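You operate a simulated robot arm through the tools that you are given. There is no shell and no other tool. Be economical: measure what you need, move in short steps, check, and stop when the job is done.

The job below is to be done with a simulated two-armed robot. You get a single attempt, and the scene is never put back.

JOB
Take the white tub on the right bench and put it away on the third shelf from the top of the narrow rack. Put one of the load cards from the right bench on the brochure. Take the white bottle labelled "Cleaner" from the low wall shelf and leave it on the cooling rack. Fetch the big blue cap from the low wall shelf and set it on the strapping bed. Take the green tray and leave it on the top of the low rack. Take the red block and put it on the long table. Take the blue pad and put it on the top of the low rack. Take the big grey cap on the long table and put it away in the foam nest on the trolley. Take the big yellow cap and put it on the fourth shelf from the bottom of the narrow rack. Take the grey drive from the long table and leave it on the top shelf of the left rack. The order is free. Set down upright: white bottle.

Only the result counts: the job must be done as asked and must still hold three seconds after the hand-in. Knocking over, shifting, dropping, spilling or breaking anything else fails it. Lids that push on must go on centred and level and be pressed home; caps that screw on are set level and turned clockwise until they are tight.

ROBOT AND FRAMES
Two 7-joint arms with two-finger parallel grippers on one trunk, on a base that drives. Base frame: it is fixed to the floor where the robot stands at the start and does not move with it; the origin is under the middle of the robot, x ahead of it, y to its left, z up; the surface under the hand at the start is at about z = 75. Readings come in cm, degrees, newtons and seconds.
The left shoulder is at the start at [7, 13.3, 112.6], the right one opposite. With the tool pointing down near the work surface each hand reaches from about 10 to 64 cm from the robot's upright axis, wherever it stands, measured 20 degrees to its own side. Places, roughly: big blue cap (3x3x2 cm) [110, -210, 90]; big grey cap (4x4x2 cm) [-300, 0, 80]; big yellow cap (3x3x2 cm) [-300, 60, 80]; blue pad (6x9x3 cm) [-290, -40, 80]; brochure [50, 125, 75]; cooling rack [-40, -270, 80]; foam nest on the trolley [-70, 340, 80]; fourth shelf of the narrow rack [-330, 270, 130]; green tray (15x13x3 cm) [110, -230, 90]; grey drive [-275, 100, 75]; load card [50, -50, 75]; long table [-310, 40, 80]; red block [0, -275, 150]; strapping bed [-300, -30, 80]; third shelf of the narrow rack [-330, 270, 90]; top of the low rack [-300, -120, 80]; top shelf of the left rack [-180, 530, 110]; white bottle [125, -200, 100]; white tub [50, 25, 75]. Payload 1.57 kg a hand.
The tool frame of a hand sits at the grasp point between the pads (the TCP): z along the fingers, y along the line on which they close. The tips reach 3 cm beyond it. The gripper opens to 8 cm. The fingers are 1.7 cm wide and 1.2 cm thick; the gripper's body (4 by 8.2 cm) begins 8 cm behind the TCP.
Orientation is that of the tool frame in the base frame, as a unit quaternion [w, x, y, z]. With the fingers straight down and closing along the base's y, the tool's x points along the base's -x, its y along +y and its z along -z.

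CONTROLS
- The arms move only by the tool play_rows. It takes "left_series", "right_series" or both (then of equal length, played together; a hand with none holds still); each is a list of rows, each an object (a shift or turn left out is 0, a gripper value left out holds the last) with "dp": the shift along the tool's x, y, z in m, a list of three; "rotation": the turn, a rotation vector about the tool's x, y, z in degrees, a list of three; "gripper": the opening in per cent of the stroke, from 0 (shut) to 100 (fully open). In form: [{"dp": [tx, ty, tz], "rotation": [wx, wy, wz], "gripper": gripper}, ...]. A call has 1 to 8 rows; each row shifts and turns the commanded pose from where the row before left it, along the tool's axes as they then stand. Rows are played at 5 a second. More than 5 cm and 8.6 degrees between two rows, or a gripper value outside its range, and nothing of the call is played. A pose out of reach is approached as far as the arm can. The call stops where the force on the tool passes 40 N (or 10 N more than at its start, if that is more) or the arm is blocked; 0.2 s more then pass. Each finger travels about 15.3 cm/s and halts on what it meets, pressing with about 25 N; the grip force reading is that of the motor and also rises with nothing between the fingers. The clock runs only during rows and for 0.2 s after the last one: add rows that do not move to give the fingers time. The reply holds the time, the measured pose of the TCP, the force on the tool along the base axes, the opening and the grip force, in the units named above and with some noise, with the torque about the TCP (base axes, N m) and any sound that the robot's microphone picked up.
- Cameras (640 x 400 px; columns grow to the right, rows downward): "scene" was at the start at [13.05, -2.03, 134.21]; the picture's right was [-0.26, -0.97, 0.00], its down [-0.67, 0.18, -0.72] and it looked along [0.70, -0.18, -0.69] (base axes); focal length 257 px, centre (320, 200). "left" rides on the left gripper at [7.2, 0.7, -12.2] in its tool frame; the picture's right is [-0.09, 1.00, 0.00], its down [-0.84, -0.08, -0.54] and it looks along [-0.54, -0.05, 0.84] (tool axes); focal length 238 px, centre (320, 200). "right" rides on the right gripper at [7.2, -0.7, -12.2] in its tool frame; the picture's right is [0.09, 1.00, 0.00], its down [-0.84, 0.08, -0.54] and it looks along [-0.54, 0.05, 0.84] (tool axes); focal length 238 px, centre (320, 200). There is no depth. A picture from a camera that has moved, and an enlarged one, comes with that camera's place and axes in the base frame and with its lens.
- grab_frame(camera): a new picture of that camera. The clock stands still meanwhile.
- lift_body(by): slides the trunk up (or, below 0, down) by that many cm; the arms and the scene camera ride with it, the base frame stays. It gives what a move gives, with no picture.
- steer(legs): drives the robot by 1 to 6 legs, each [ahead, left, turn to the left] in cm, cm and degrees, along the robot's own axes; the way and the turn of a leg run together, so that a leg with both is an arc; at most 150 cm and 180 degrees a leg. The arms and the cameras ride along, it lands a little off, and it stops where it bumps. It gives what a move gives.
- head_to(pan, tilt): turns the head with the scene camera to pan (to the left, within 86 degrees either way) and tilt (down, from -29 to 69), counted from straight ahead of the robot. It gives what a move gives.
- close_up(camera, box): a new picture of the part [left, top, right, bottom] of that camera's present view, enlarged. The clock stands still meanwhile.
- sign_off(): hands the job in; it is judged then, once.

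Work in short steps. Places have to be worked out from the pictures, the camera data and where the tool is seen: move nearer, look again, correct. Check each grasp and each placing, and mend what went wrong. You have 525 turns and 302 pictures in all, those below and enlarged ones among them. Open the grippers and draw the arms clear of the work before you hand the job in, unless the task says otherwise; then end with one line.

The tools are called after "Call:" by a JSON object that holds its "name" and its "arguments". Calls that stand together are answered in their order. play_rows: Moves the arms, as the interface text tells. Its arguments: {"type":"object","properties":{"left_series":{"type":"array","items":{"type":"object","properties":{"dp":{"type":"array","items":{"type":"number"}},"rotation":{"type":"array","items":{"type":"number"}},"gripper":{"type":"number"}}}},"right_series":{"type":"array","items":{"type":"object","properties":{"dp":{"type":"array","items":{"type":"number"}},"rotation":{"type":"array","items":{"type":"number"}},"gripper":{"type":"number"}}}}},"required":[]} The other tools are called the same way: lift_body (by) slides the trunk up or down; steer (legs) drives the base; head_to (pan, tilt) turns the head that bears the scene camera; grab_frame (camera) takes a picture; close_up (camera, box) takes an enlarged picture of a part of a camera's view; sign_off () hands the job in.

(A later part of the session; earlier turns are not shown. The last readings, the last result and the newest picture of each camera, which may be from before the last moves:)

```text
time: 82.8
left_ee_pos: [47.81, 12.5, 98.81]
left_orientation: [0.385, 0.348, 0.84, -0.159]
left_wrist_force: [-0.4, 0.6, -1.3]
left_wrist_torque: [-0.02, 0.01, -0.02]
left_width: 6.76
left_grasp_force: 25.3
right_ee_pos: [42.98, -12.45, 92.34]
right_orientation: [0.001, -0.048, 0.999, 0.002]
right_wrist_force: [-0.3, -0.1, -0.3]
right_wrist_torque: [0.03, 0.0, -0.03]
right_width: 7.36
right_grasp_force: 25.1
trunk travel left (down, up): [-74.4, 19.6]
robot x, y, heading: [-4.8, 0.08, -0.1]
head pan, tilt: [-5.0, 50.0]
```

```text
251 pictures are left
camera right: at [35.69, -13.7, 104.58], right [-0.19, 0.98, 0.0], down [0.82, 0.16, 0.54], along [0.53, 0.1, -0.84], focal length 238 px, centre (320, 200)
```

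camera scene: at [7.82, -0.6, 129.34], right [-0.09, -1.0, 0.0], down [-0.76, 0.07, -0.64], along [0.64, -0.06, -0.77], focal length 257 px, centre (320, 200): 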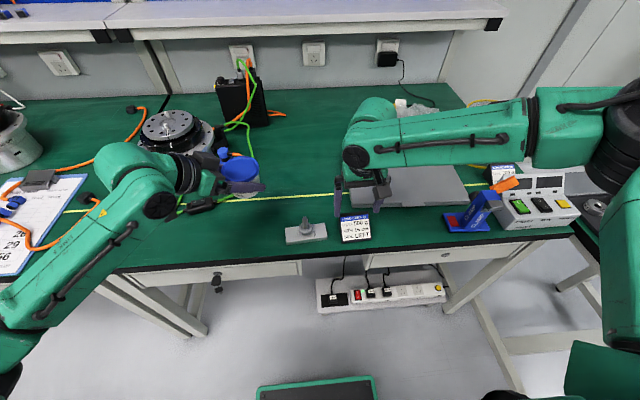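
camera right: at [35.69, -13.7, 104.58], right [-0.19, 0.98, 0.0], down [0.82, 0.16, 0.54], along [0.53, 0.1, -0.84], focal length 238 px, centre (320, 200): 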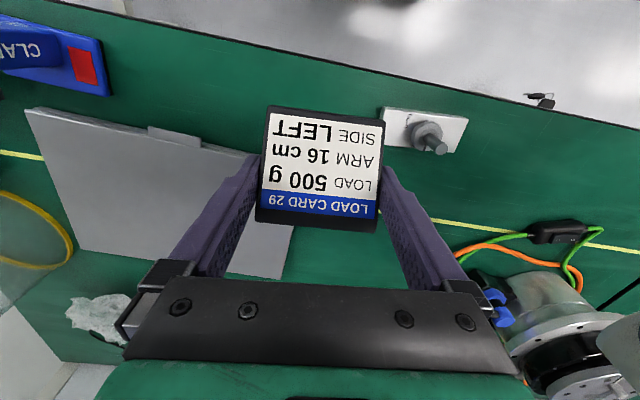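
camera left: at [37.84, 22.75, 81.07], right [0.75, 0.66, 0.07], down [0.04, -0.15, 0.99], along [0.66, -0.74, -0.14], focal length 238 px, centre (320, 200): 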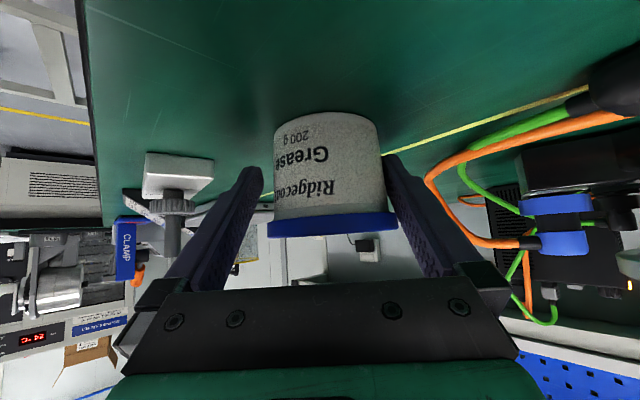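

The card is held. I raise the trunk, back off, and drive left along the benches to the brochure at about (52, 130).

Call:
{"name": "lift_body", "arguments": {"by": 12}}

Call:
{"name": "steer", "arguments": {"legs": [[-18, 0, 0], [0, 140, 0]]}}

Call:
{"name": "head_to", "arguments": {"pan": 0, "tilt": 45}}

Call:
{"name": "grab_frame", "arguments": {"camera": "scene"}}

```text
time: 84.3
left_ee_pos: [47.78, 12.69, 110.64]
left_orientation: [0.385, 0.348, 0.84, -0.159]
left_wrist_force: [-0.3, 0.1, -2.5]
left_wrist_torque: [0.03, 0.0, 0.02]
left_width: 6.75
left_grasp_force: 24.7
right_ee_pos: [42.92, -12.25, 104.43]
right_orientation: [0.001, -0.047, 0.999, 0.001]
right_wrist_force: [0.1, -0.1, -0.7]
right_wrist_torque: [0.0, 0.0, -0.02]
right_width: 7.38
right_grasp_force: 24.6
trunk travel left (down, up): [-86.4, 7.6]
robot x, y, heading: [-4.98, -0.11, 0.1]
head pan, tilt: [-5.0, 50.0]
```

```text
time: 92.4
left_ee_pos: [30.65, 151.46, 110.71]
left_orientation: [0.385, 0.353, 0.838, -0.161]
left_wrist_force: [-0.3, -0.2, -2.4]
left_wrist_torque: [0.03, 0.01, -0.03]
left_width: 6.76
left_grasp_force: 24.9
right_ee_pos: [25.61, 126.51, 104.41]
right_orientation: [0.002, -0.043, 0.999, 0.002]
right_wrist_force: [0.9, -0.5, -0.4]
right_wrist_torque: [0.0, -0.03, 0.01]
right_width: 7.33
right_grasp_force: 25.3
trunk travel left (down, up): [-86.4, 7.6]
robot x, y, heading: [-22.01, 139.53, -0.5]
head pan, tilt: [-5.0, 50.0]
```

```text
time: 93.0
left_ee_pos: [30.72, 151.33, 110.78]
left_orientation: [0.384, 0.352, 0.838, -0.162]
left_wrist_force: [0.1, 0.7, -2.1]
left_wrist_torque: [0.02, -0.03, 0.02]
left_width: 6.74
left_grasp_force: 25.6
right_ee_pos: [25.56, 126.54, 104.37]
right_orientation: [0.002, -0.043, 0.999, 0.003]
right_wrist_force: [-0.6, 1.6, 0.0]
right_wrist_torque: [0.01, -0.01, 0.0]
right_width: 7.39
right_grasp_force: 24.7
trunk travel left (down, up): [-86.4, 7.6]
robot x, y, heading: [-21.79, 139.53, -0.5]
head pan, tilt: [0.0, 45.0]
```

```text
250 pictures are left
camera scene: at [-8.91, 139.36, 150.43], right [-0.01, -1.0, 0.0], down [-0.71, 0.01, -0.71], along [0.71, -0.01, -0.71], focal length 257 px, centre (320, 200)
```

scene: 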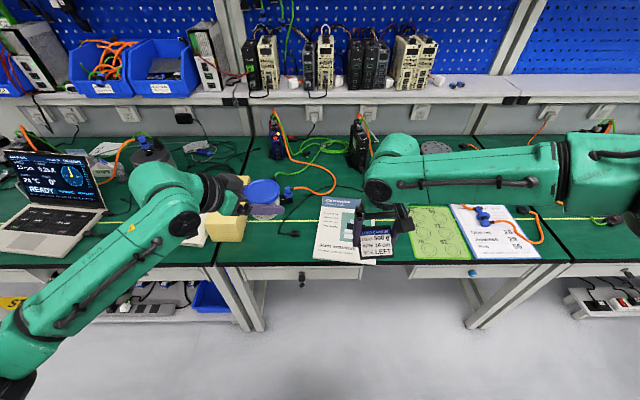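

The brochure's centre is near (51, 131). Before going in I raise the left hand with the tub so it stays clear of the foam and laptop when the trunk goes down.

Call:
{"name": "play_rows", "arguments": {"left_series": [{"dp": [-0.023, 0, -0.0193]}, {"dp": [-0.023, 0, -0.0193]}, {"dp": [-0.023, 0, -0.0193]}, {"dp": [-0.023, 0, -0.0193]}, {"dp": [-0.023, 0, -0.0193]}, {"dp": [0, 0, 0]}]}}

Call:
{"name": "steer", "arguments": {"legs": [[0, 4.5, 0.5], [22, 0, 0]]}}

Call:
{"name": "lift_body", "arguments": {"by": -14}}

Call:
{"name": "grab_frame", "arguments": {"camera": "scene"}}

Call:
{"name": "grab_frame", "arguments": {"camera": "right"}}

```text
time: 94.4
left_ee_pos: [30.82, 151.38, 125.74]
left_orientation: [0.384, 0.353, 0.838, -0.162]
left_wrist_force: [0.4, 0.3, -3.1]
left_wrist_torque: [-0.03, 0.04, 0.01]
left_width: 6.77
left_grasp_force: 25.0
right_ee_pos: [25.47, 126.54, 104.34]
right_orientation: [0.001, -0.043, 0.999, 0.001]
right_wrist_force: [0.6, -0.2, -0.6]
right_wrist_torque: [0.04, 0.02, 0.01]
right_width: 7.36
right_grasp_force: 25.1
trunk travel left (down, up): [-86.4, 7.6]
robot x, y, heading: [-22.42, 139.36, -0.6]
head pan, tilt: [0.0, 45.0]
```

```text
time: 96.6
left_ee_pos: [52.54, 156.04, 125.86]
left_orientation: [0.387, 0.35, 0.838, -0.159]
left_wrist_force: [-0.1, 0.2, -2.7]
left_wrist_torque: [0.01, -0.02, 0.0]
left_width: 6.77
left_grasp_force: 24.8
right_ee_pos: [47.53, 131.31, 104.53]
right_orientation: [0.002, -0.046, 0.999, 0.002]
right_wrist_force: [-0.2, -0.7, -0.7]
right_wrist_torque: [0.0, -0.02, 0.01]
right_width: 7.34
right_grasp_force: 24.5
trunk travel left (down, up): [-86.4, 7.6]
robot x, y, heading: [0.25, 144.25, -0.2]
head pan, tilt: [0.0, 45.0]
```

```text
time: 98.3
left_ee_pos: [52.83, 156.21, 111.86]
left_orientation: [0.386, 0.349, 0.839, -0.16]
left_wrist_force: [-0.6, 0.4, -1.8]
left_wrist_torque: [0.03, 0.01, 0.0]
left_width: 6.75
left_grasp_force: 25.4
right_ee_pos: [47.76, 131.37, 90.4]
right_orientation: [0.001, -0.047, 0.999, 0.002]
right_wrist_force: [0.5, -0.4, -0.6]
right_wrist_torque: [0.01, 0.02, -0.04]
right_width: 7.32
right_grasp_force: 25.2
trunk travel left (down, up): [-72.4, 21.6]
robot x, y, heading: [-0.09, 143.71, -0.1]
head pan, tilt: [0.0, 45.0]
```

```text
249 pictures are left
camera scene: at [13.23, 143.86, 136.44], right [0.0, -1.0, 0.0], down [-0.71, 0.0, -0.71], along [0.71, 0.0, -0.71], focal length 257 px, centre (320, 200)
```

scene: 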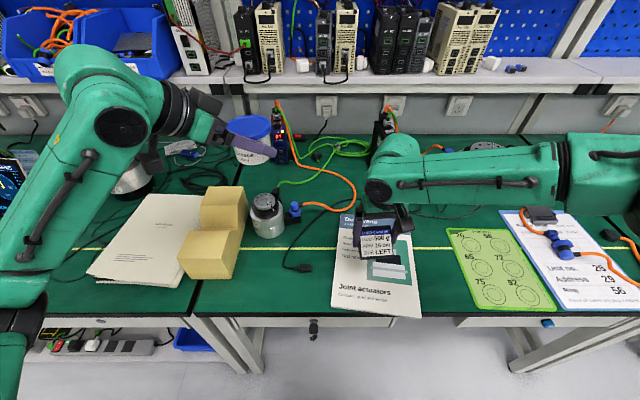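

```text
248 pictures are left
camera right: at [40.6, 130.04, 102.61], right [-0.19, 0.98, 0.0], down [0.82, 0.15, 0.54], along [0.53, 0.1, -0.84], focal length 238 px, centre (320, 200)
```

right: 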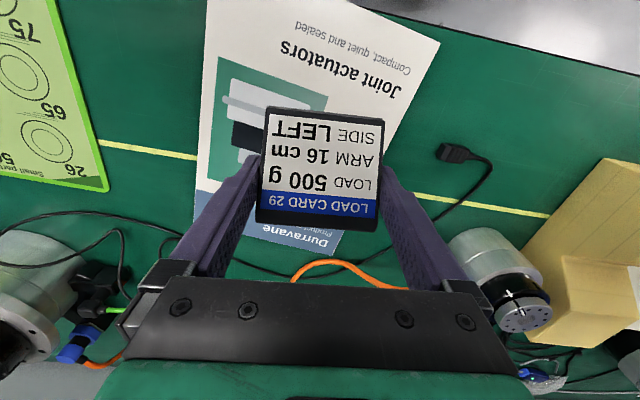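

I shift the card 1.5 cm right to the brochure's middle and lower the trunk gently.

Call:
{"name": "play_rows", "arguments": {"right_series": [{"dp": [-0.003, -0.015, 0]}, {"dp": [0, 0, 0]}]}}

Call:
{"name": "lift_body", "arguments": {"by": -11.3}}

Call:
{"name": "grab_frame", "arguments": {"camera": "right"}}

Call:
{"name": "grab_frame", "arguments": {"camera": "scene"}}

```text
time: 98.9
left_ee_pos: [52.88, 156.2, 111.72]
left_orientation: [0.386, 0.349, 0.839, -0.16]
left_wrist_force: [-0.8, -0.1, -2.7]
left_wrist_torque: [-0.04, -0.01, -0.02]
left_width: 6.77
left_grasp_force: 25.2
right_ee_pos: [48.38, 129.9, 90.43]
right_orientation: [0.002, -0.046, 0.999, 0.002]
right_wrist_force: [-0.3, 1.0, -0.2]
right_wrist_torque: [0.01, 0.01, 0.0]
right_width: 7.36
right_grasp_force: 24.3
trunk travel left (down, up): [-72.4, 21.6]
robot x, y, heading: [0.02, 143.96, 0.0]
head pan, tilt: [0.0, 45.0]
```

```text
time: 100.3
left_ee_pos: [52.89, 156.31, 100.51]
left_orientation: [0.386, 0.349, 0.839, -0.16]
left_wrist_force: [0.2, 0.0, -2.7]
left_wrist_torque: [0.02, -0.01, 0.02]
left_width: 6.75
left_grasp_force: 25.1
right_ee_pos: [48.23, 129.95, 79.16]
right_orientation: [0.002, -0.047, 0.999, 0.002]
right_wrist_force: [-0.1, -1.2, 11.2]
right_wrist_torque: [0.11, 0.27, 0.0]
right_width: 7.35
right_grasp_force: 24.9
trunk travel left (down, up): [-61.1, 32.9]
robot x, y, heading: [-0.24, 143.96, 0.0]
head pan, tilt: [0.0, 45.0]
```

```text
247 pictures are left
camera right: at [41.01, 128.6, 91.39], right [-0.19, 0.98, 0.0], down [0.82, 0.15, 0.55], along [0.54, 0.1, -0.84], focal length 238 px, centre (320, 200)
```

right: 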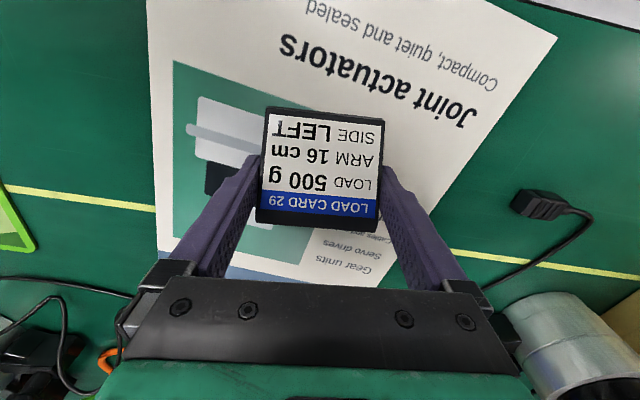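

```text
246 pictures are left
camera scene: at [13.15, 143.9, 125.16], right [0.0, -1.0, 0.0], down [-0.71, 0.0, -0.71], along [0.71, 0.0, -0.71], focal length 257 px, centre (320, 200)
```

scene: 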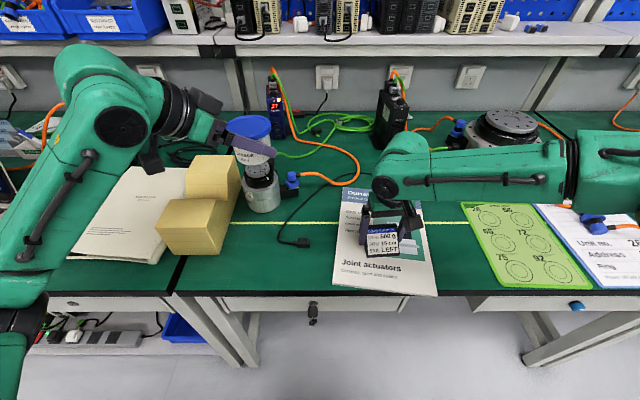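

Contact (11 N): the card is down on the brochure. I open the right gripper and rise straight up.

Call:
{"name": "play_rows", "arguments": {"right_series": [{"gripper": 100}, {"gripper": 100}, {"gripper": 100}, {"dp": [0, 0, -0.03]}, {"dp": [0, 0, -0.04]}, {"dp": [0, 0, -0.04]}, {"dp": [0, 0, 0]}]}}

Call:
{"name": "grab_frame", "arguments": {"camera": "right"}}

```text
time: 101.9
left_ee_pos: [52.87, 156.15, 100.32]
left_orientation: [0.385, 0.35, 0.839, -0.161]
left_wrist_force: [0.9, 0.5, -2.4]
left_wrist_torque: [-0.03, 0.03, -0.02]
left_width: 6.75
left_grasp_force: 24.9
right_ee_pos: [48.17, 129.86, 89.92]
right_orientation: [0.001, -0.047, 0.999, 0.002]
right_wrist_force: [0.4, -0.8, 0.0]
right_wrist_torque: [0.01, -0.04, -0.02]
right_width: 8.02
right_grasp_force: 0.2
trunk travel left (down, up): [-61.1, 32.9]
robot x, y, heading: [-0.14, 143.66, -0.1]
head pan, tilt: [0.0, 45.0]
```

```text
245 pictures are left
camera right: at [41.05, 128.54, 102.19], right [-0.19, 0.98, 0.0], down [0.82, 0.15, 0.54], along [0.53, 0.1, -0.84], focal length 238 px, centre (320, 200)
```

right: 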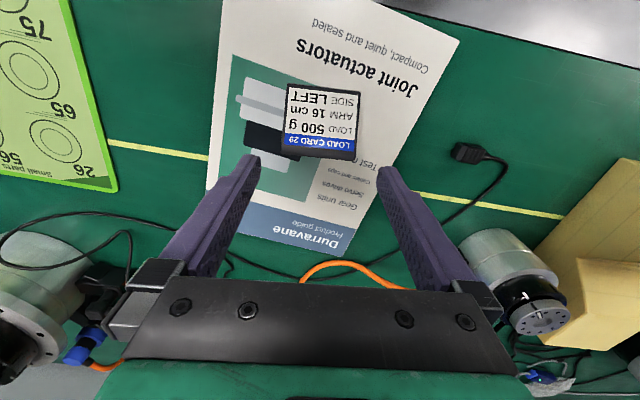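

The card lies on the brochure. I back off, raise the trunk, turn round and drive into the room, then look for the narrow rack.

Call:
{"name": "lift_body", "arguments": {"by": 16}}

Call:
{"name": "steer", "arguments": {"legs": [[-50, 0, 0], [0, 0, 160], [80, 0, 0]]}}

Call:
{"name": "head_to", "arguments": {"pan": 0, "tilt": 10}}

Call:
{"name": "grab_frame", "arguments": {"camera": "scene"}}

Call:
{"name": "head_to", "arguments": {"pan": 60, "tilt": 10}}

Call:
{"name": "grab_frame", "arguments": {"camera": "scene"}}

Call:
{"name": "head_to", "arguments": {"pan": -60, "tilt": 10}}

Call:
{"name": "grab_frame", "arguments": {"camera": "scene"}}

```text
time: 103.8
left_ee_pos: [52.94, 156.2, 116.4]
left_orientation: [0.385, 0.349, 0.839, -0.16]
left_wrist_force: [0.4, 0.4, -2.5]
left_wrist_torque: [0.03, 0.02, -0.01]
left_width: 6.77
left_grasp_force: 25.1
right_ee_pos: [48.16, 129.9, 105.93]
right_orientation: [0.002, -0.047, 0.999, 0.002]
right_wrist_force: [-1.3, -1.2, 0.2]
right_wrist_torque: [0.02, -0.01, 0.01]
right_width: 7.97
right_grasp_force: 0.0
trunk travel left (down, up): [-77.1, 16.9]
robot x, y, heading: [-0.24, 143.55, -0.3]
head pan, tilt: [0.0, 45.0]
```

```text
time: 117.2
left_ee_pos: [-179.17, 178.25, 116.4]
left_orientation: [-0.225, 0.765, -0.49, -0.352]
left_wrist_force: [0.5, 0.0, -2.1]
left_wrist_torque: [0.01, 0.0, -0.05]
left_width: 6.78
left_grasp_force: 24.8
right_ee_pos: [-165.74, 201.33, 105.92]
right_orientation: [0.001, 0.992, -0.129, -0.002]
right_wrist_force: [-0.8, 0.2, 0.7]
right_wrist_torque: [0.02, -0.02, 0.03]
right_width: 7.98
right_grasp_force: 0.0
trunk travel left (down, up): [-77.1, 16.9]
robot x, y, heading: [-125.22, 171.73, 159.6]
head pan, tilt: [0.0, 45.0]
```

```text
time: 118.2
left_ee_pos: [-179.26, 178.19, 116.4]
left_orientation: [-0.226, 0.765, -0.491, -0.352]
left_wrist_force: [-0.8, -0.1, -3.2]
left_wrist_torque: [0.0, 0.02, 0.02]
left_width: 6.77
left_grasp_force: 24.7
right_ee_pos: [-165.74, 201.24, 106.01]
right_orientation: [0.001, 0.992, -0.129, -0.002]
right_wrist_force: [0.4, 0.1, 0.6]
right_wrist_torque: [-0.02, 0.0, -0.01]
right_width: 8.02
right_grasp_force: 0.1
trunk travel left (down, up): [-77.1, 16.9]
robot x, y, heading: [-124.78, 171.89, 159.9]
head pan, tilt: [0.0, 10.0]
```

```text
244 pictures are left
camera scene: at [-138.69, 176.68, 146.62], right [0.35, 0.94, 0.0], down [0.16, -0.06, -0.98], along [-0.92, 0.34, -0.17], focal length 257 px, centre (320, 200)
```

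scene: 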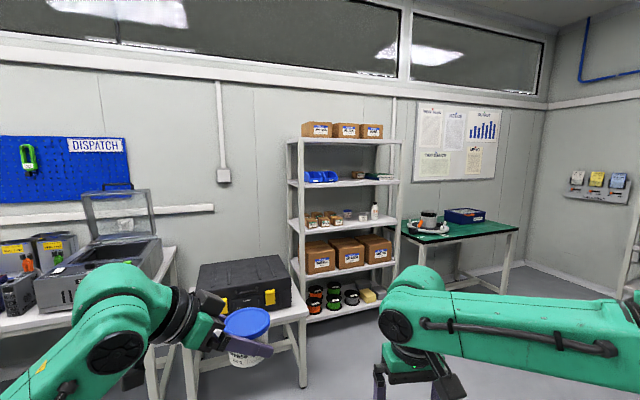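

```text
time: 119.5
left_ee_pos: [-179.31, 178.24, 116.37]
left_orientation: [-0.226, 0.765, -0.491, -0.351]
left_wrist_force: [-0.3, 0.2, -2.5]
left_wrist_torque: [-0.02, 0.03, 0.01]
left_width: 6.75
left_grasp_force: 25.6
right_ee_pos: [-165.79, 201.24, 105.93]
right_orientation: [0.002, 0.992, -0.129, -0.002]
right_wrist_force: [0.5, -0.2, -0.1]
right_wrist_torque: [0.01, 0.02, -0.02]
right_width: 8.01
right_grasp_force: 0.0
trunk travel left (down, up): [-77.1, 16.9]
robot x, y, heading: [-124.92, 171.5, 159.8]
head pan, tilt: [60.0, 10.0]
```

```text
243 pictures are left
camera scene: at [-137.15, 167.53, 146.63], right [-0.64, 0.77, 0.0], down [0.13, 0.11, -0.98], along [-0.76, -0.63, -0.17], focal length 257 px, centre (320, 200)
```

scene: 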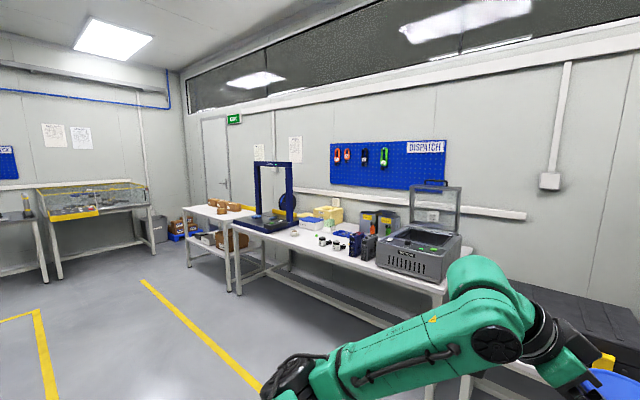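

```text
time: 121.5
left_ee_pos: [-179.26, 178.27, 116.42]
left_orientation: [-0.224, 0.765, -0.49, -0.351]
left_wrist_force: [0.4, -0.6, -1.9]
left_wrist_torque: [-0.04, 0.0, 0.04]
left_width: 6.78
left_grasp_force: 25.0
right_ee_pos: [-165.77, 201.29, 105.99]
right_orientation: [0.002, 0.992, -0.129, -0.002]
right_wrist_force: [0.5, 0.6, -0.3]
right_wrist_torque: [-0.01, 0.02, 0.0]
right_width: 8.0
right_grasp_force: 0.1
trunk travel left (down, up): [-77.1, 16.9]
robot x, y, heading: [-125.46, 171.17, 159.8]
head pan, tilt: [-60.0, 10.0]
```

```text
242 pictures are left
camera scene: at [-131.56, 182.62, 146.63], right [0.99, 0.17, 0.0], down [0.03, -0.17, -0.98], along [-0.17, 0.97, -0.17], focal length 257 px, centre (320, 200)
```

scene: 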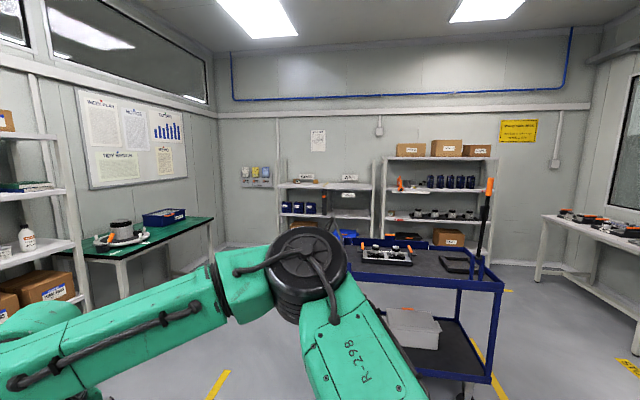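

The narrow rack with five shelves is straight ahead. I zoom in on it to find free places on the third and second shelves.

Call:
{"name": "head_to", "arguments": {"pan": 0, "tilt": 10}}

Call:
{"name": "close_up", "arguments": {"camera": "scene", "box": [280, 120, 420, 260]}}

```text
time: 122.8
left_ee_pos: [-179.17, 178.36, 116.41]
left_orientation: [-0.225, 0.765, -0.49, -0.351]
left_wrist_force: [0.0, -0.3, -2.4]
left_wrist_torque: [0.01, 0.0, -0.01]
left_width: 6.78
left_grasp_force: 24.9
right_ee_pos: [-165.7, 201.31, 105.98]
right_orientation: [0.001, 0.992, -0.129, -0.002]
right_wrist_force: [0.1, -0.5, -0.4]
right_wrist_torque: [0.0, 0.01, 0.0]
right_width: 8.0
right_grasp_force: 0.1
trunk travel left (down, up): [-77.1, 16.9]
robot x, y, heading: [-125.3, 171.57, 159.9]
head pan, tilt: [0.0, 10.0]
```

```text
2.86 times, centred on (350, 190) of scene
camera zoom: at [-138.71, 176.7, 146.62], right [0.35, 0.94, 0.0], down [0.16, -0.06, -0.98], along [-0.92, 0.34, -0.17], focal length 733 px, centre (234, 229)
```

zoom: 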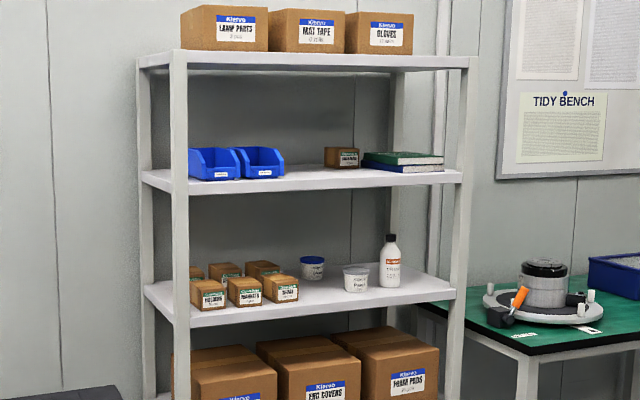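

The third shelf (z 90, front edge x -314) has a free gap around y 265–282 near the front. I turn the tub hand to point nearly ahead and draw the right hand back out of the way.

Call:
{"name": "play_rows", "arguments": {"left_series": [{"rotation": [-6.13, 0, -5.14]}, {"rotation": [-6.13, 0, -5.14]}, {"rotation": [-6.13, 0, -5.14]}, {"rotation": [-6.13, 0, -5.14]}, {"dp": [0, 0, 0]}], "right_series": [{"dp": [0.045, -0.04, -0.01]}, {"dp": [0.045, -0.04, -0.01]}, {"dp": [0.045, -0.04, -0.01]}, {"dp": [0.045, -0.04, 0]}, {"dp": [0, 0, 0]}]}}

Call:
{"name": "steer", "arguments": {"legs": [[0, 0, 20], [65, 0, 0], [0, -112, 0]]}}

Call:
{"name": "head_to", "arguments": {"pan": 0, "tilt": 25}}

Call:
{"name": "grab_frame", "arguments": {"camera": "scene"}}

```text
refused: row 1 steps farther than a row can; nothing moved
```

```text
time: 132.8
left_ee_pos: [-242.47, 270.81, 116.51]
left_orientation: [-0.162, 0.837, -0.353, -0.385]
left_wrist_force: [0.1, -0.3, -2.7]
left_wrist_torque: [-0.05, -0.02, 0.0]
left_width: 6.78
left_grasp_force: 24.8
right_ee_pos: [-237.5, 297.12, 105.91]
right_orientation: [0.001, 0.999, 0.042, -0.002]
right_wrist_force: [1.2, -0.3, 0.2]
right_wrist_torque: [0.0, 0.02, 0.02]
right_width: 8.0
right_grasp_force: 0.1
trunk travel left (down, up): [-77.1, 16.9]
robot x, y, heading: [-189.33, 282.69, 179.6]
head pan, tilt: [0.0, 10.0]
```

```text
time: 133.5
left_ee_pos: [-242.4, 270.78, 116.46]
left_orientation: [-0.163, 0.837, -0.354, -0.384]
left_wrist_force: [-1.0, 0.0, -2.5]
left_wrist_torque: [0.01, -0.02, -0.02]
left_width: 6.74
left_grasp_force: 25.1
right_ee_pos: [-237.64, 297.15, 105.89]
right_orientation: [0.001, 0.999, 0.04, -0.002]
right_wrist_force: [-0.3, 0.9, 0.9]
right_wrist_torque: [-0.02, 0.01, 0.01]
right_width: 8.0
right_grasp_force: 0.1
trunk travel left (down, up): [-77.1, 16.9]
robot x, y, heading: [-189.13, 282.63, 179.1]
head pan, tilt: [0.0, 25.0]
```

```text
240 pictures are left
camera scene: at [-203.6, 282.91, 144.19], right [0.01, 1.0, 0.0], down [0.42, -0.01, -0.91], along [-0.91, 0.01, -0.42], focal length 257 px, centre (320, 200)
```

scene: 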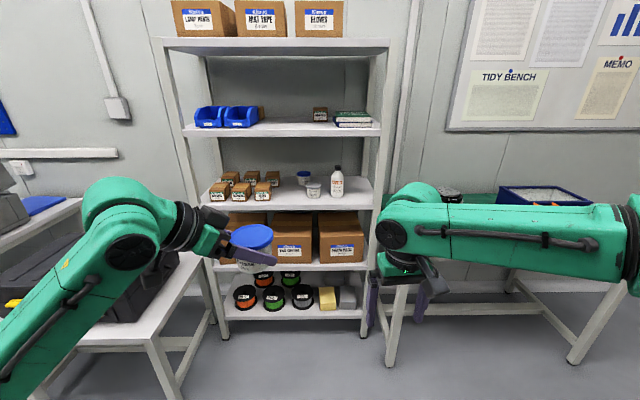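

The view is clear. I now do the arm moves in smaller steps.

Call:
{"name": "play_rows", "arguments": {"left_series": [{"rotation": [-6.13, 0, -5.14]}, {"rotation": [-6.13, 0, -5.14]}, {"rotation": [-6.13, 0, -5.14]}, {"rotation": [-6.13, 0, -5.14]}, {"dp": [0, 0, 0]}, {"dp": [0, 0, 0]}], "right_series": [{"dp": [0.035, -0.03, -0.01]}, {"dp": [0.035, -0.03, -0.01]}, {"dp": [0.035, -0.03, -0.01]}, {"dp": [0.035, -0.03, 0]}, {"dp": [0.035, -0.03, 0]}, {"dp": [0, 0, 0]}]}}

Call:
{"name": "close_up", "arguments": {"camera": "scene", "box": [170, 90, 410, 240]}}

```text
time: 134.9
left_ee_pos: [-242.51, 270.74, 116.32]
left_orientation: [-0.049, 0.902, -0.111, -0.414]
left_wrist_force: [0.8, -0.4, -2.4]
left_wrist_torque: [0.01, 0.0, 0.03]
left_width: 6.76
left_grasp_force: 25.0
right_ee_pos: [-221.34, 313.55, 108.76]
right_orientation: [0.0, 0.999, 0.042, -0.001]
right_wrist_force: [0.6, -0.6, 0.8]
right_wrist_torque: [0.03, 0.01, 0.03]
right_width: 8.0
right_grasp_force: 0.0
trunk travel left (down, up): [-77.1, 16.9]
robot x, y, heading: [-189.54, 282.17, 178.9]
head pan, tilt: [0.0, 25.0]
```

```text
2.67 times, centred on (290, 165) of scene
camera zoom: at [-203.71, 282.7, 144.18], right [0.01, 1.0, 0.0], down [0.42, 0.0, -0.91], along [-0.91, 0.01, -0.42], focal length 684 px, centre (400, 293)
```

zoom: 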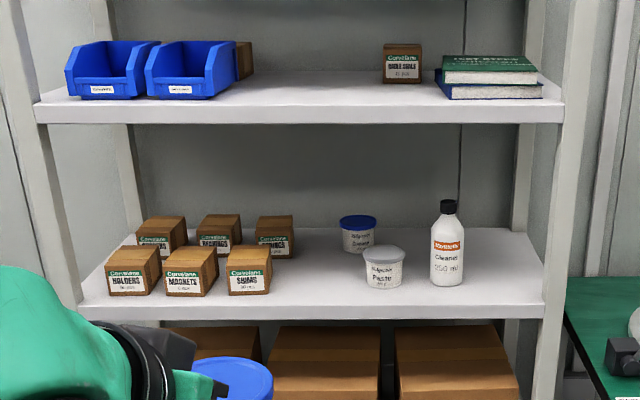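

Shelf spot chosen: tub centre about (-322, 268.5). I raise the right hand a bit more, drive 50 cm ahead with a small left shift, then lower the trunk.

Call:
{"name": "play_rows", "arguments": {"right_series": [{"dp": [0.01, 0, -0.035]}, {"dp": [0.01, 0, -0.035]}, {"dp": [0.01, 0, -0.035]}, {"dp": [0, 0, 0]}]}}

Call:
{"name": "steer", "arguments": {"legs": [[50, 3.5, 0]]}}

Call:
{"name": "lift_body", "arguments": {"by": -17}}

Call:
{"name": "grab_frame", "arguments": {"camera": "scene"}}

Call:
{"name": "grab_frame", "arguments": {"camera": "left"}}

```text
time: 135.9
left_ee_pos: [-242.5, 270.9, 116.35]
left_orientation: [-0.047, 0.901, -0.111, -0.416]
left_wrist_force: [-0.1, -0.1, -3.0]
left_wrist_torque: [-0.02, -0.01, -0.03]
left_width: 6.79
left_grasp_force: 25.0
right_ee_pos: [-219.6, 313.23, 113.58]
right_orientation: [0.002, 0.999, 0.041, -0.002]
right_wrist_force: [0.5, 0.3, 0.5]
right_wrist_torque: [0.01, -0.03, 0.0]
right_width: 7.99
right_grasp_force: 0.1
right hand out of reach, approached as far as the arm can: row 2, 3
trunk travel left (down, up): [-77.1, 16.9]
robot x, y, heading: [-189.25, 282.59, 179.1]
head pan, tilt: [0.0, 25.0]
```

```text
time: 138.9
left_ee_pos: [-292.53, 267.82, 116.5]
left_orientation: [-0.046, 0.901, -0.109, -0.416]
left_wrist_force: [0.1, -0.4, -2.7]
left_wrist_torque: [-0.02, -0.01, -0.01]
left_width: 6.76
left_grasp_force: 24.6
right_ee_pos: [-269.8, 310.28, 113.54]
right_orientation: [0.002, 0.999, 0.042, -0.003]
right_wrist_force: [-0.5, -0.3, 0.3]
right_wrist_torque: [0.02, -0.01, 0.0]
right_width: 8.02
right_grasp_force: 0.1
trunk travel left (down, up): [-77.1, 16.9]
robot x, y, heading: [-239.37, 280.02, 179.1]
head pan, tilt: [0.0, 25.0]
```

```text
time: 140.8
left_ee_pos: [-292.65, 267.77, 99.39]
left_orientation: [-0.046, 0.901, -0.109, -0.416]
left_wrist_force: [-0.4, -0.3, -2.2]
left_wrist_torque: [0.0, -0.03, 0.0]
left_width: 6.78
left_grasp_force: 25.0
right_ee_pos: [-269.82, 310.33, 96.47]
right_orientation: [0.001, 0.999, 0.043, -0.003]
right_wrist_force: [0.3, 0.2, -0.2]
right_wrist_torque: [-0.04, 0.02, -0.01]
right_width: 7.99
right_grasp_force: 0.1
trunk travel left (down, up): [-60.1, 33.9]
robot x, y, heading: [-239.33, 279.5, 179.4]
head pan, tilt: [0.0, 25.0]
```

```text
238 pictures are left
camera scene: at [-253.79, 279.97, 127.19], right [0.01, 1.0, 0.0], down [0.42, 0.0, -0.91], along [-0.91, 0.01, -0.42], focal length 257 px, centre (320, 200)
```

scene: 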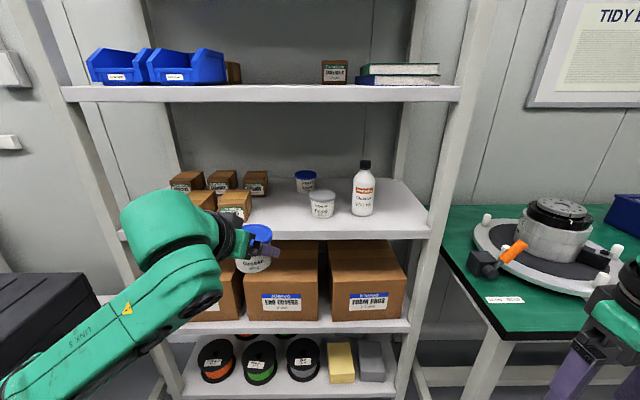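

```text
237 pictures are left
camera left: at [-279.14, 263.79, 101.88], right [-0.29, -0.95, 0.08], down [-0.11, 0.11, 0.99], along [-0.95, 0.28, -0.14], focal length 238 px, centre (320, 200)
```

left: 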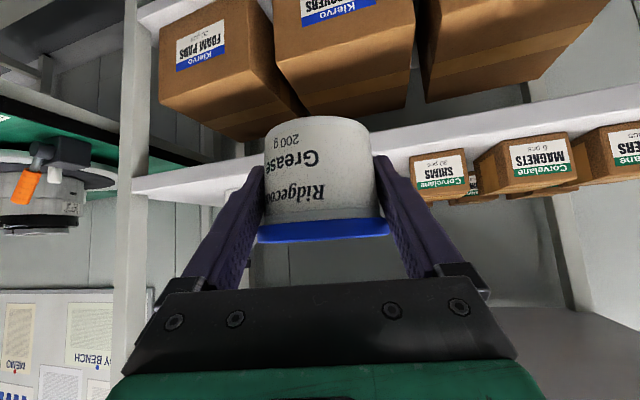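

The shelf's front edge lies at z ≈ 91; the tub's underside is at 96. The way in is clear, so I drive 29 cm ahead.

Call:
{"name": "steer", "arguments": {"legs": [[28.5, 0, 0]]}}

Call:
{"name": "grab_frame", "arguments": {"camera": "scene"}}

Call:
{"name": "grab_frame", "arguments": {"camera": "left"}}

```text
time: 142.8
left_ee_pos: [-320.87, 268.15, 99.36]
left_orientation: [-0.047, 0.901, -0.11, -0.416]
left_wrist_force: [0.0, 0.1, -2.5]
left_wrist_torque: [0.02, -0.02, -0.02]
left_width: 6.8
left_grasp_force: 24.8
right_ee_pos: [-298.09, 310.62, 96.5]
right_orientation: [0.002, 0.999, 0.041, -0.002]
right_wrist_force: [0.0, -0.6, 0.2]
right_wrist_torque: [-0.01, 0.0, -0.02]
right_width: 7.99
right_grasp_force: 0.0
trunk travel left (down, up): [-60.1, 33.9]
robot x, y, heading: [-267.76, 280.4, 179.4]
head pan, tilt: [0.0, 25.0]
```

```text
236 pictures are left
camera scene: at [-282.17, 280.31, 127.19], right [0.01, 1.0, 0.0], down [0.42, 0.0, -0.91], along [-0.91, 0.01, -0.42], focal length 257 px, centre (320, 200)
```

scene: 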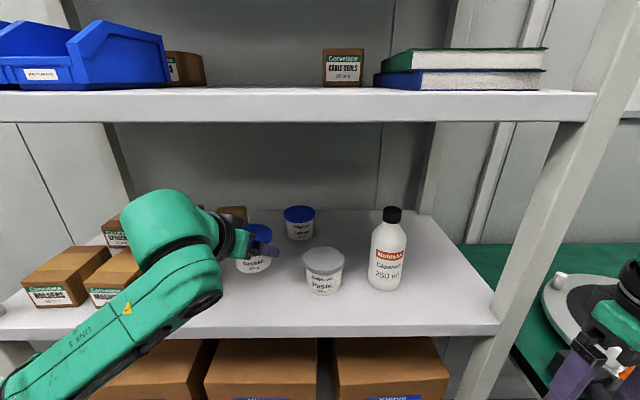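

```text
235 pictures are left
camera left: at [-307.52, 264.13, 101.87], right [-0.29, -0.95, 0.08], down [-0.11, 0.11, 0.99], along [-0.95, 0.28, -0.14], focal length 238 px, centre (320, 200)
```

left: 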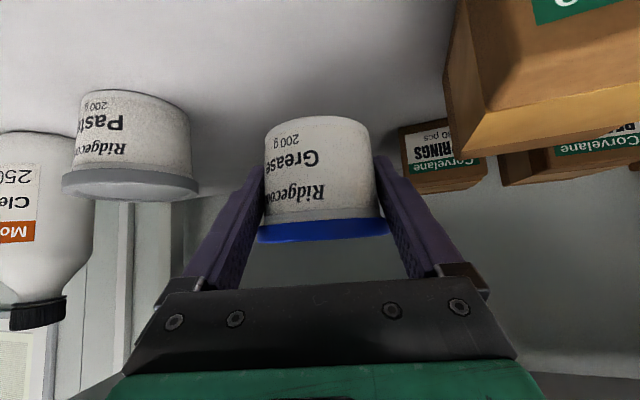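

The tub hovers in the gap. I lower the trunk 4.5 cm and then feel for contact.

Call:
{"name": "lift_body", "arguments": {"by": -4.5}}

Call:
{"name": "grab_frame", "arguments": {"camera": "left"}}

```text
time: 143.7
left_ee_pos: [-320.87, 268.23, 95.27]
left_orientation: [-0.047, 0.9, -0.109, -0.42]
left_wrist_force: [-5.5, -0.5, 16.7]
left_wrist_torque: [0.01, -0.02, 0.02]
left_width: 6.78
left_grasp_force: 25.0
right_ee_pos: [-298.06, 310.59, 92.09]
right_orientation: [0.002, 0.999, 0.043, -0.004]
right_wrist_force: [0.1, 0.6, 0.6]
right_wrist_torque: [0.0, 0.02, 0.02]
right_width: 8.0
right_grasp_force: 0.1
trunk travel left (down, up): [-55.6, 38.4]
robot x, y, heading: [-268.29, 279.73, 179.3]
head pan, tilt: [0.0, 25.0]
```

```text
234 pictures are left
camera left: at [-307.41, 264.14, 97.61], right [-0.29, -0.95, 0.08], down [-0.1, 0.11, 0.99], along [-0.95, 0.28, -0.13], focal length 238 px, centre (320, 200)
```

left: 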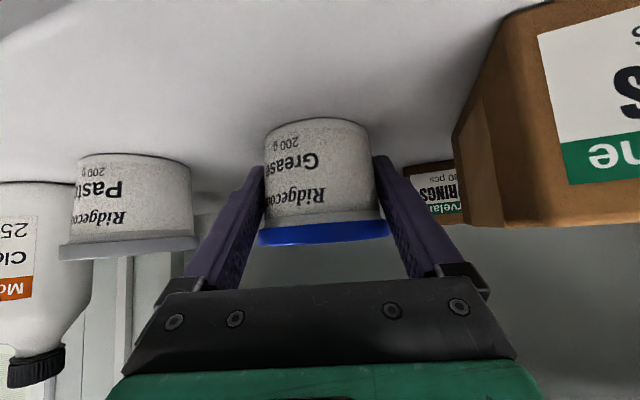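

The tub stands on the shelf. I open and retreat along the tool axis.

Call:
{"name": "play_rows", "arguments": {"left_series": [{"gripper": 100}, {"gripper": 100}, {"gripper": 100}, {"dp": [0, 0, -0.03]}, {"dp": [0, 0, -0.04]}, {"dp": [0, 0, -0.04]}, {"dp": [0, 0, -0.04]}, {"dp": [0, 0, 0]}]}}

Call:
{"name": "grab_frame", "arguments": {"camera": "left"}}

```text
time: 145.5
left_ee_pos: [-309.78, 265.63, 104.63]
left_orientation: [-0.047, 0.901, -0.111, -0.416]
left_wrist_force: [-0.7, 0.3, 0.0]
left_wrist_torque: [0.0, -0.02, 0.01]
left_width: 8.02
left_grasp_force: 0.0
right_ee_pos: [-298.21, 310.6, 91.97]
right_orientation: [0.003, 0.999, 0.041, -0.002]
right_wrist_force: [-0.9, -0.4, 0.8]
right_wrist_torque: [-0.04, -0.02, 0.01]
right_width: 8.0
right_grasp_force: 0.1
trunk travel left (down, up): [-55.6, 38.4]
robot x, y, heading: [-267.87, 280.12, 179.4]
head pan, tilt: [0.0, 25.0]
```

```text
233 pictures are left
camera left: at [-296.41, 261.54, 107.16], right [-0.29, -0.95, 0.08], down [-0.11, 0.11, 0.99], along [-0.95, 0.28, -0.14], focal length 238 px, centre (320, 200)
```

left: 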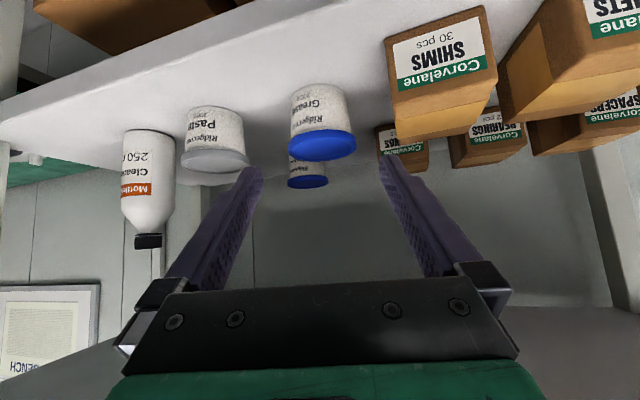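

The tub stands well. I back out, raise the trunk and go along to the long table (y ≈ 100 first, for the drive).

Call:
{"name": "steer", "arguments": {"legs": [[-75, 0, 0.7], [0, 90, 0], [0, 90, 0]]}}

Call:
{"name": "lift_body", "arguments": {"by": 16}}

Call:
{"name": "head_to", "arguments": {"pan": 0, "tilt": 30}}

Call:
{"name": "grab_frame", "arguments": {"camera": "scene"}}

Call:
{"name": "head_to", "arguments": {"pan": 50, "tilt": 30}}

Call:
{"name": "grab_frame", "arguments": {"camera": "scene"}}

```text
time: 158.2
left_ee_pos: [-232.54, 85.05, 104.83]
left_orientation: [-0.042, 0.903, -0.099, -0.417]
left_wrist_force: [-0.7, -0.7, 0.6]
left_wrist_torque: [-0.01, -0.01, -0.02]
left_width: 8.02
left_grasp_force: 0.0
right_ee_pos: [-221.93, 130.38, 92.09]
right_orientation: [0.002, 0.999, 0.054, -0.002]
right_wrist_force: [-0.4, 0.6, 0.0]
right_wrist_torque: [-0.04, -0.04, -0.02]
right_width: 8.01
right_grasp_force: 0.2
trunk travel left (down, up): [-55.6, 38.4]
robot x, y, heading: [-191.36, 100.5, -179.4]
head pan, tilt: [0.0, 25.0]
```

```text
time: 160.0
left_ee_pos: [-232.51, 85.04, 120.63]
left_orientation: [-0.041, 0.903, -0.099, -0.416]
left_wrist_force: [-0.3, 0.3, 0.2]
left_wrist_torque: [-0.01, -0.02, 0.0]
left_width: 8.01
left_grasp_force: 0.1
right_ee_pos: [-221.95, 130.42, 108.01]
right_orientation: [0.002, 0.999, 0.053, -0.003]
right_wrist_force: [0.8, 0.6, 1.1]
right_wrist_torque: [0.01, -0.02, 0.01]
right_width: 7.96
right_grasp_force: 0.0
trunk travel left (down, up): [-71.6, 22.4]
robot x, y, heading: [-191.1, 100.83, -179.5]
head pan, tilt: [0.0, 25.0]
```

```text
time: 160.7
left_ee_pos: [-232.47, 84.83, 120.68]
left_orientation: [-0.042, 0.903, -0.099, -0.416]
left_wrist_force: [-0.7, 0.7, -0.3]
left_wrist_torque: [0.03, 0.0, 0.01]
left_width: 7.99
left_grasp_force: 0.1
right_ee_pos: [-222.08, 130.36, 108.01]
right_orientation: [0.002, 0.999, 0.054, -0.003]
right_wrist_force: [0.7, 0.3, 0.4]
right_wrist_torque: [0.01, 0.03, -0.02]
right_width: 8.02
right_grasp_force: 0.0
trunk travel left (down, up): [-71.6, 22.4]
robot x, y, heading: [-191.04, 100.87, -179.1]
head pan, tilt: [0.0, 30.0]
```

```text
232 pictures are left
camera scene: at [-205.02, 100.45, 137.9], right [-0.01, 1.0, 0.0], down [0.5, 0.01, -0.87], along [-0.87, -0.01, -0.5], focal length 257 px, centre (320, 200)
```

scene: 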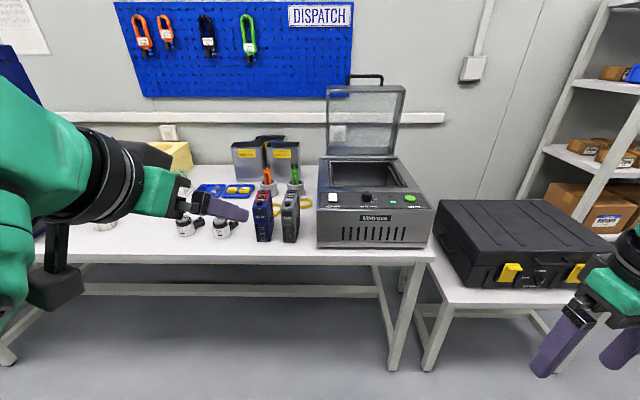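

```text
time: 161.8
left_ee_pos: [-232.63, 85.01, 120.68]
left_orientation: [-0.043, 0.903, -0.1, -0.416]
left_wrist_force: [0.0, 0.5, 0.4]
left_wrist_torque: [-0.02, -0.03, -0.01]
left_width: 7.99
left_grasp_force: 0.1
right_ee_pos: [-222.03, 130.33, 108.09]
right_orientation: [0.002, 0.999, 0.053, -0.003]
right_wrist_force: [0.2, -1.0, 0.6]
right_wrist_torque: [0.0, 0.01, 0.02]
right_width: 7.99
right_grasp_force: 0.1
trunk travel left (down, up): [-71.6, 22.4]
robot x, y, heading: [-190.8, 100.97, -179.4]
head pan, tilt: [50.0, 30.0]
```

```text
231 pictures are left
camera scene: at [-201.72, 93.56, 137.9], right [-0.77, 0.63, 0.0], down [0.32, 0.39, -0.87], along [-0.55, -0.67, -0.5], focal length 257 px, centre (320, 200)
```

scene: 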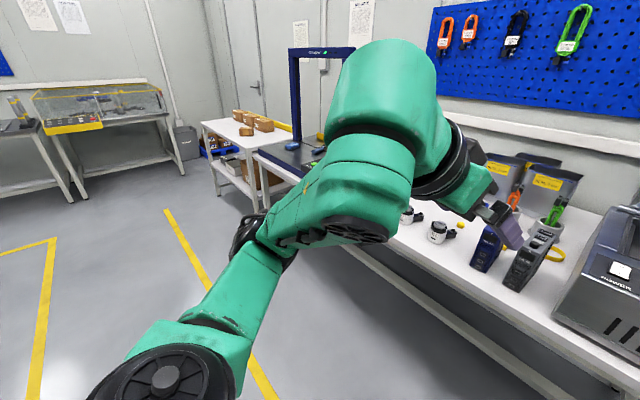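

I bring the left hand back to straight down (elbow out) so it doesn't block the view, then look closer at the table.

Call:
{"name": "play_rows", "arguments": {"left_series": [{"dp": [0, -0.01, 0], "rotation": [0, 8.4, 0]}, {"dp": [0, -0.01, 0], "rotation": [0, 8.4, 0]}, {"dp": [0, -0.01, 0], "rotation": [0, 8.4, 0]}, {"dp": [0, -0.01, 0], "rotation": [0, 8.4, 0]}, {"dp": [0, -0.01, 0], "rotation": [0, 8.4, 0]}, {"dp": [0, 0, 0], "rotation": [0, 7.5, 0]}, {"dp": [0, 0, 0]}]}}

Call:
{"name": "head_to", "arguments": {"pan": 10, "tilt": 35}}

Call:
{"name": "grab_frame", "arguments": {"camera": "scene"}}

```text
time: 163.4
left_ee_pos: [-231.39, 89.8, 120.64]
left_orientation: [0.004, 0.994, -0.108, 0.001]
left_wrist_force: [0.7, 0.0, 0.4]
left_wrist_torque: [0.02, -0.02, 0.02]
left_width: 8.01
left_grasp_force: 0.1
right_ee_pos: [-221.94, 130.21, 108.15]
right_orientation: [0.002, 0.999, 0.054, -0.002]
right_wrist_force: [0.2, -0.3, 0.2]
right_wrist_torque: [0.0, 0.0, 0.06]
right_width: 8.0
right_grasp_force: 0.0
trunk travel left (down, up): [-71.6, 22.4]
robot x, y, heading: [-190.93, 100.58, -179.3]
head pan, tilt: [50.0, 30.0]
```

```text
time: 164.5
left_ee_pos: [-231.31, 89.95, 120.58]
left_orientation: [0.003, 0.994, -0.108, -0.001]
left_wrist_force: [-0.4, 0.8, -0.1]
left_wrist_torque: [-0.02, -0.02, 0.04]
left_width: 8.0
left_grasp_force: 0.1
right_ee_pos: [-221.89, 130.43, 108.1]
right_orientation: [0.002, 0.999, 0.054, -0.002]
right_wrist_force: [0.7, -0.8, -0.3]
right_wrist_torque: [0.01, 0.02, 0.0]
right_width: 8.02
right_grasp_force: 0.0
trunk travel left (down, up): [-71.6, 22.4]
robot x, y, heading: [-191.13, 100.82, -179.2]
head pan, tilt: [10.0, 35.0]
```

```text
230 pictures are left
camera scene: at [-204.63, 98.91, 137.12], right [-0.19, 0.98, 0.0], down [0.56, 0.11, -0.82], along [-0.8, -0.15, -0.57], focal length 257 px, centre (320, 200)
```

scene: 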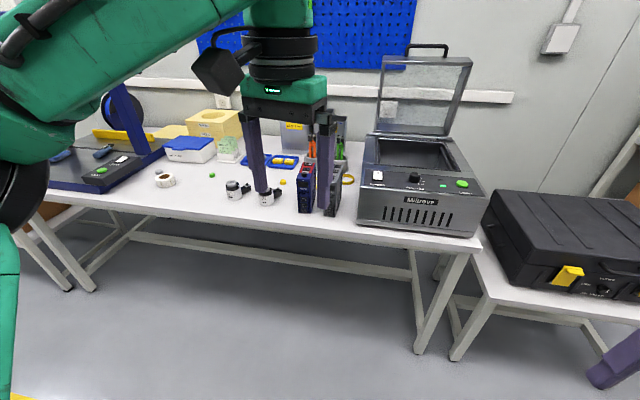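

I zoom in on the table top to identify the drive, the caps and the pad.

Call:
{"name": "close_up", "arguments": {"camera": "scene", "box": [40, 90, 260, 220]}}

Call:
{"name": "close_up", "arguments": {"camera": "scene", "box": [210, 110, 390, 230]}}

```text
2.91 times, centred on (150, 155) of scene
camera zoom: at [-204.63, 98.91, 137.12], right [-0.19, 0.98, 0.0], down [0.56, 0.11, -0.82], along [-0.8, -0.15, -0.57], focal length 747 px, centre (814, 331)
```

zoom: 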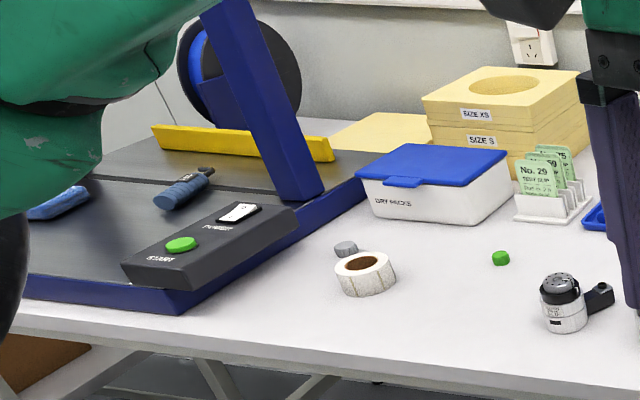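

```text
3.33 times, centred on (300, 170) of scene
camera zoom: at [-204.63, 98.91, 137.12], right [-0.19, 0.98, 0.0], down [0.56, 0.11, -0.82], along [-0.8, -0.15, -0.57], focal length 856 px, centre (387, 300)
```

zoom: 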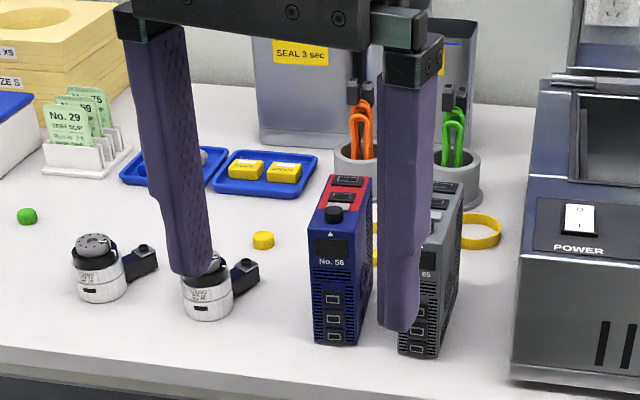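

Found: yellow cap ≈ (-301, 63), grey cap ≈ (-299, 0), grey drive ≈ (-284, 89) standing about 20 cm tall. I move the robot toward the drive for the right hand.

Call:
{"name": "steer", "arguments": {"legs": [[0, 25, 0], [38, 0, -0.7]]}}

Call:
{"name": "head_to", "arguments": {"pan": -12, "tilt": 45}}

Call:
{"name": "grab_frame", "arguments": {"camera": "scene"}}

```text
time: 168.3
left_ee_pos: [-269.02, 65.16, 120.75]
left_orientation: [0.003, 0.994, -0.113, -0.001]
left_wrist_force: [-0.3, -0.2, 0.0]
left_wrist_torque: [0.01, 0.0, 0.0]
left_width: 8.01
left_grasp_force: 0.1
right_ee_pos: [-259.26, 105.38, 108.03]
right_orientation: [0.002, 0.999, 0.048, -0.004]
right_wrist_force: [-0.3, -0.8, 1.0]
right_wrist_torque: [0.0, 0.0, 0.04]
right_width: 8.01
right_grasp_force: 0.2
trunk travel left (down, up): [-71.6, 22.4]
robot x, y, heading: [-228.88, 75.33, 179.9]
head pan, tilt: [10.0, 35.0]
```

```text
time: 169.2
left_ee_pos: [-269.22, 65.07, 120.72]
left_orientation: [0.003, 0.994, -0.114, 0.0]
left_wrist_force: [0.5, -0.1, -0.2]
left_wrist_torque: [-0.04, -0.02, 0.02]
left_width: 8.03
left_grasp_force: 0.1
right_ee_pos: [-259.16, 105.47, 107.97]
right_orientation: [0.001, 0.999, 0.047, -0.002]
right_wrist_force: [-0.6, 0.5, -0.9]
right_wrist_torque: [0.01, 0.02, -0.01]
right_width: 8.01
right_grasp_force: 0.0
trunk travel left (down, up): [-71.6, 22.4]
robot x, y, heading: [-228.6, 75.33, 180.1]
head pan, tilt: [-12.0, 45.0]
```

```text
227 pictures are left
camera scene: at [-241.52, 77.0, 135.64], right [0.21, 0.98, 0.0], down [0.69, -0.15, -0.71], along [-0.69, 0.15, -0.71], focal length 257 px, centre (320, 200)
```

scene: 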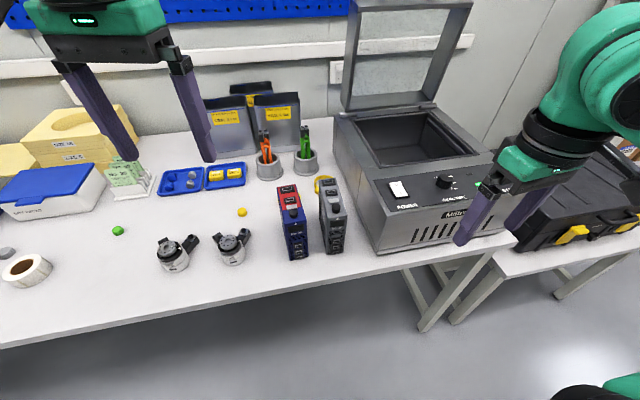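

Call:
{"name": "close_up", "arguments": {"camera": "scene", "box": [220, 150, 380, 270]}}

```text
3.33 times, centred on (300, 210) of scene
camera zoom: at [-241.52, 77.0, 135.64], right [0.21, 0.98, 0.0], down [0.69, -0.15, -0.71], along [-0.69, 0.15, -0.71], focal length 856 px, centre (387, 167)
```

zoom: 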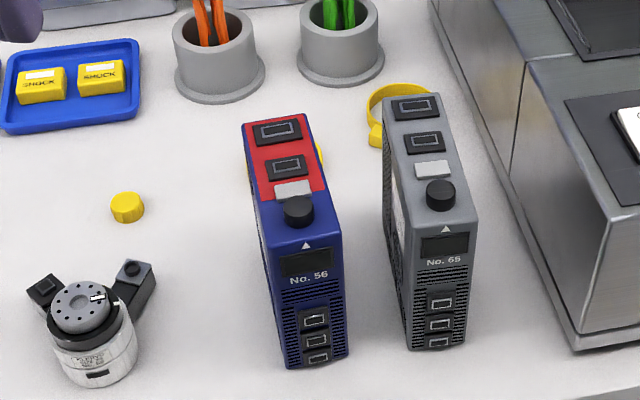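

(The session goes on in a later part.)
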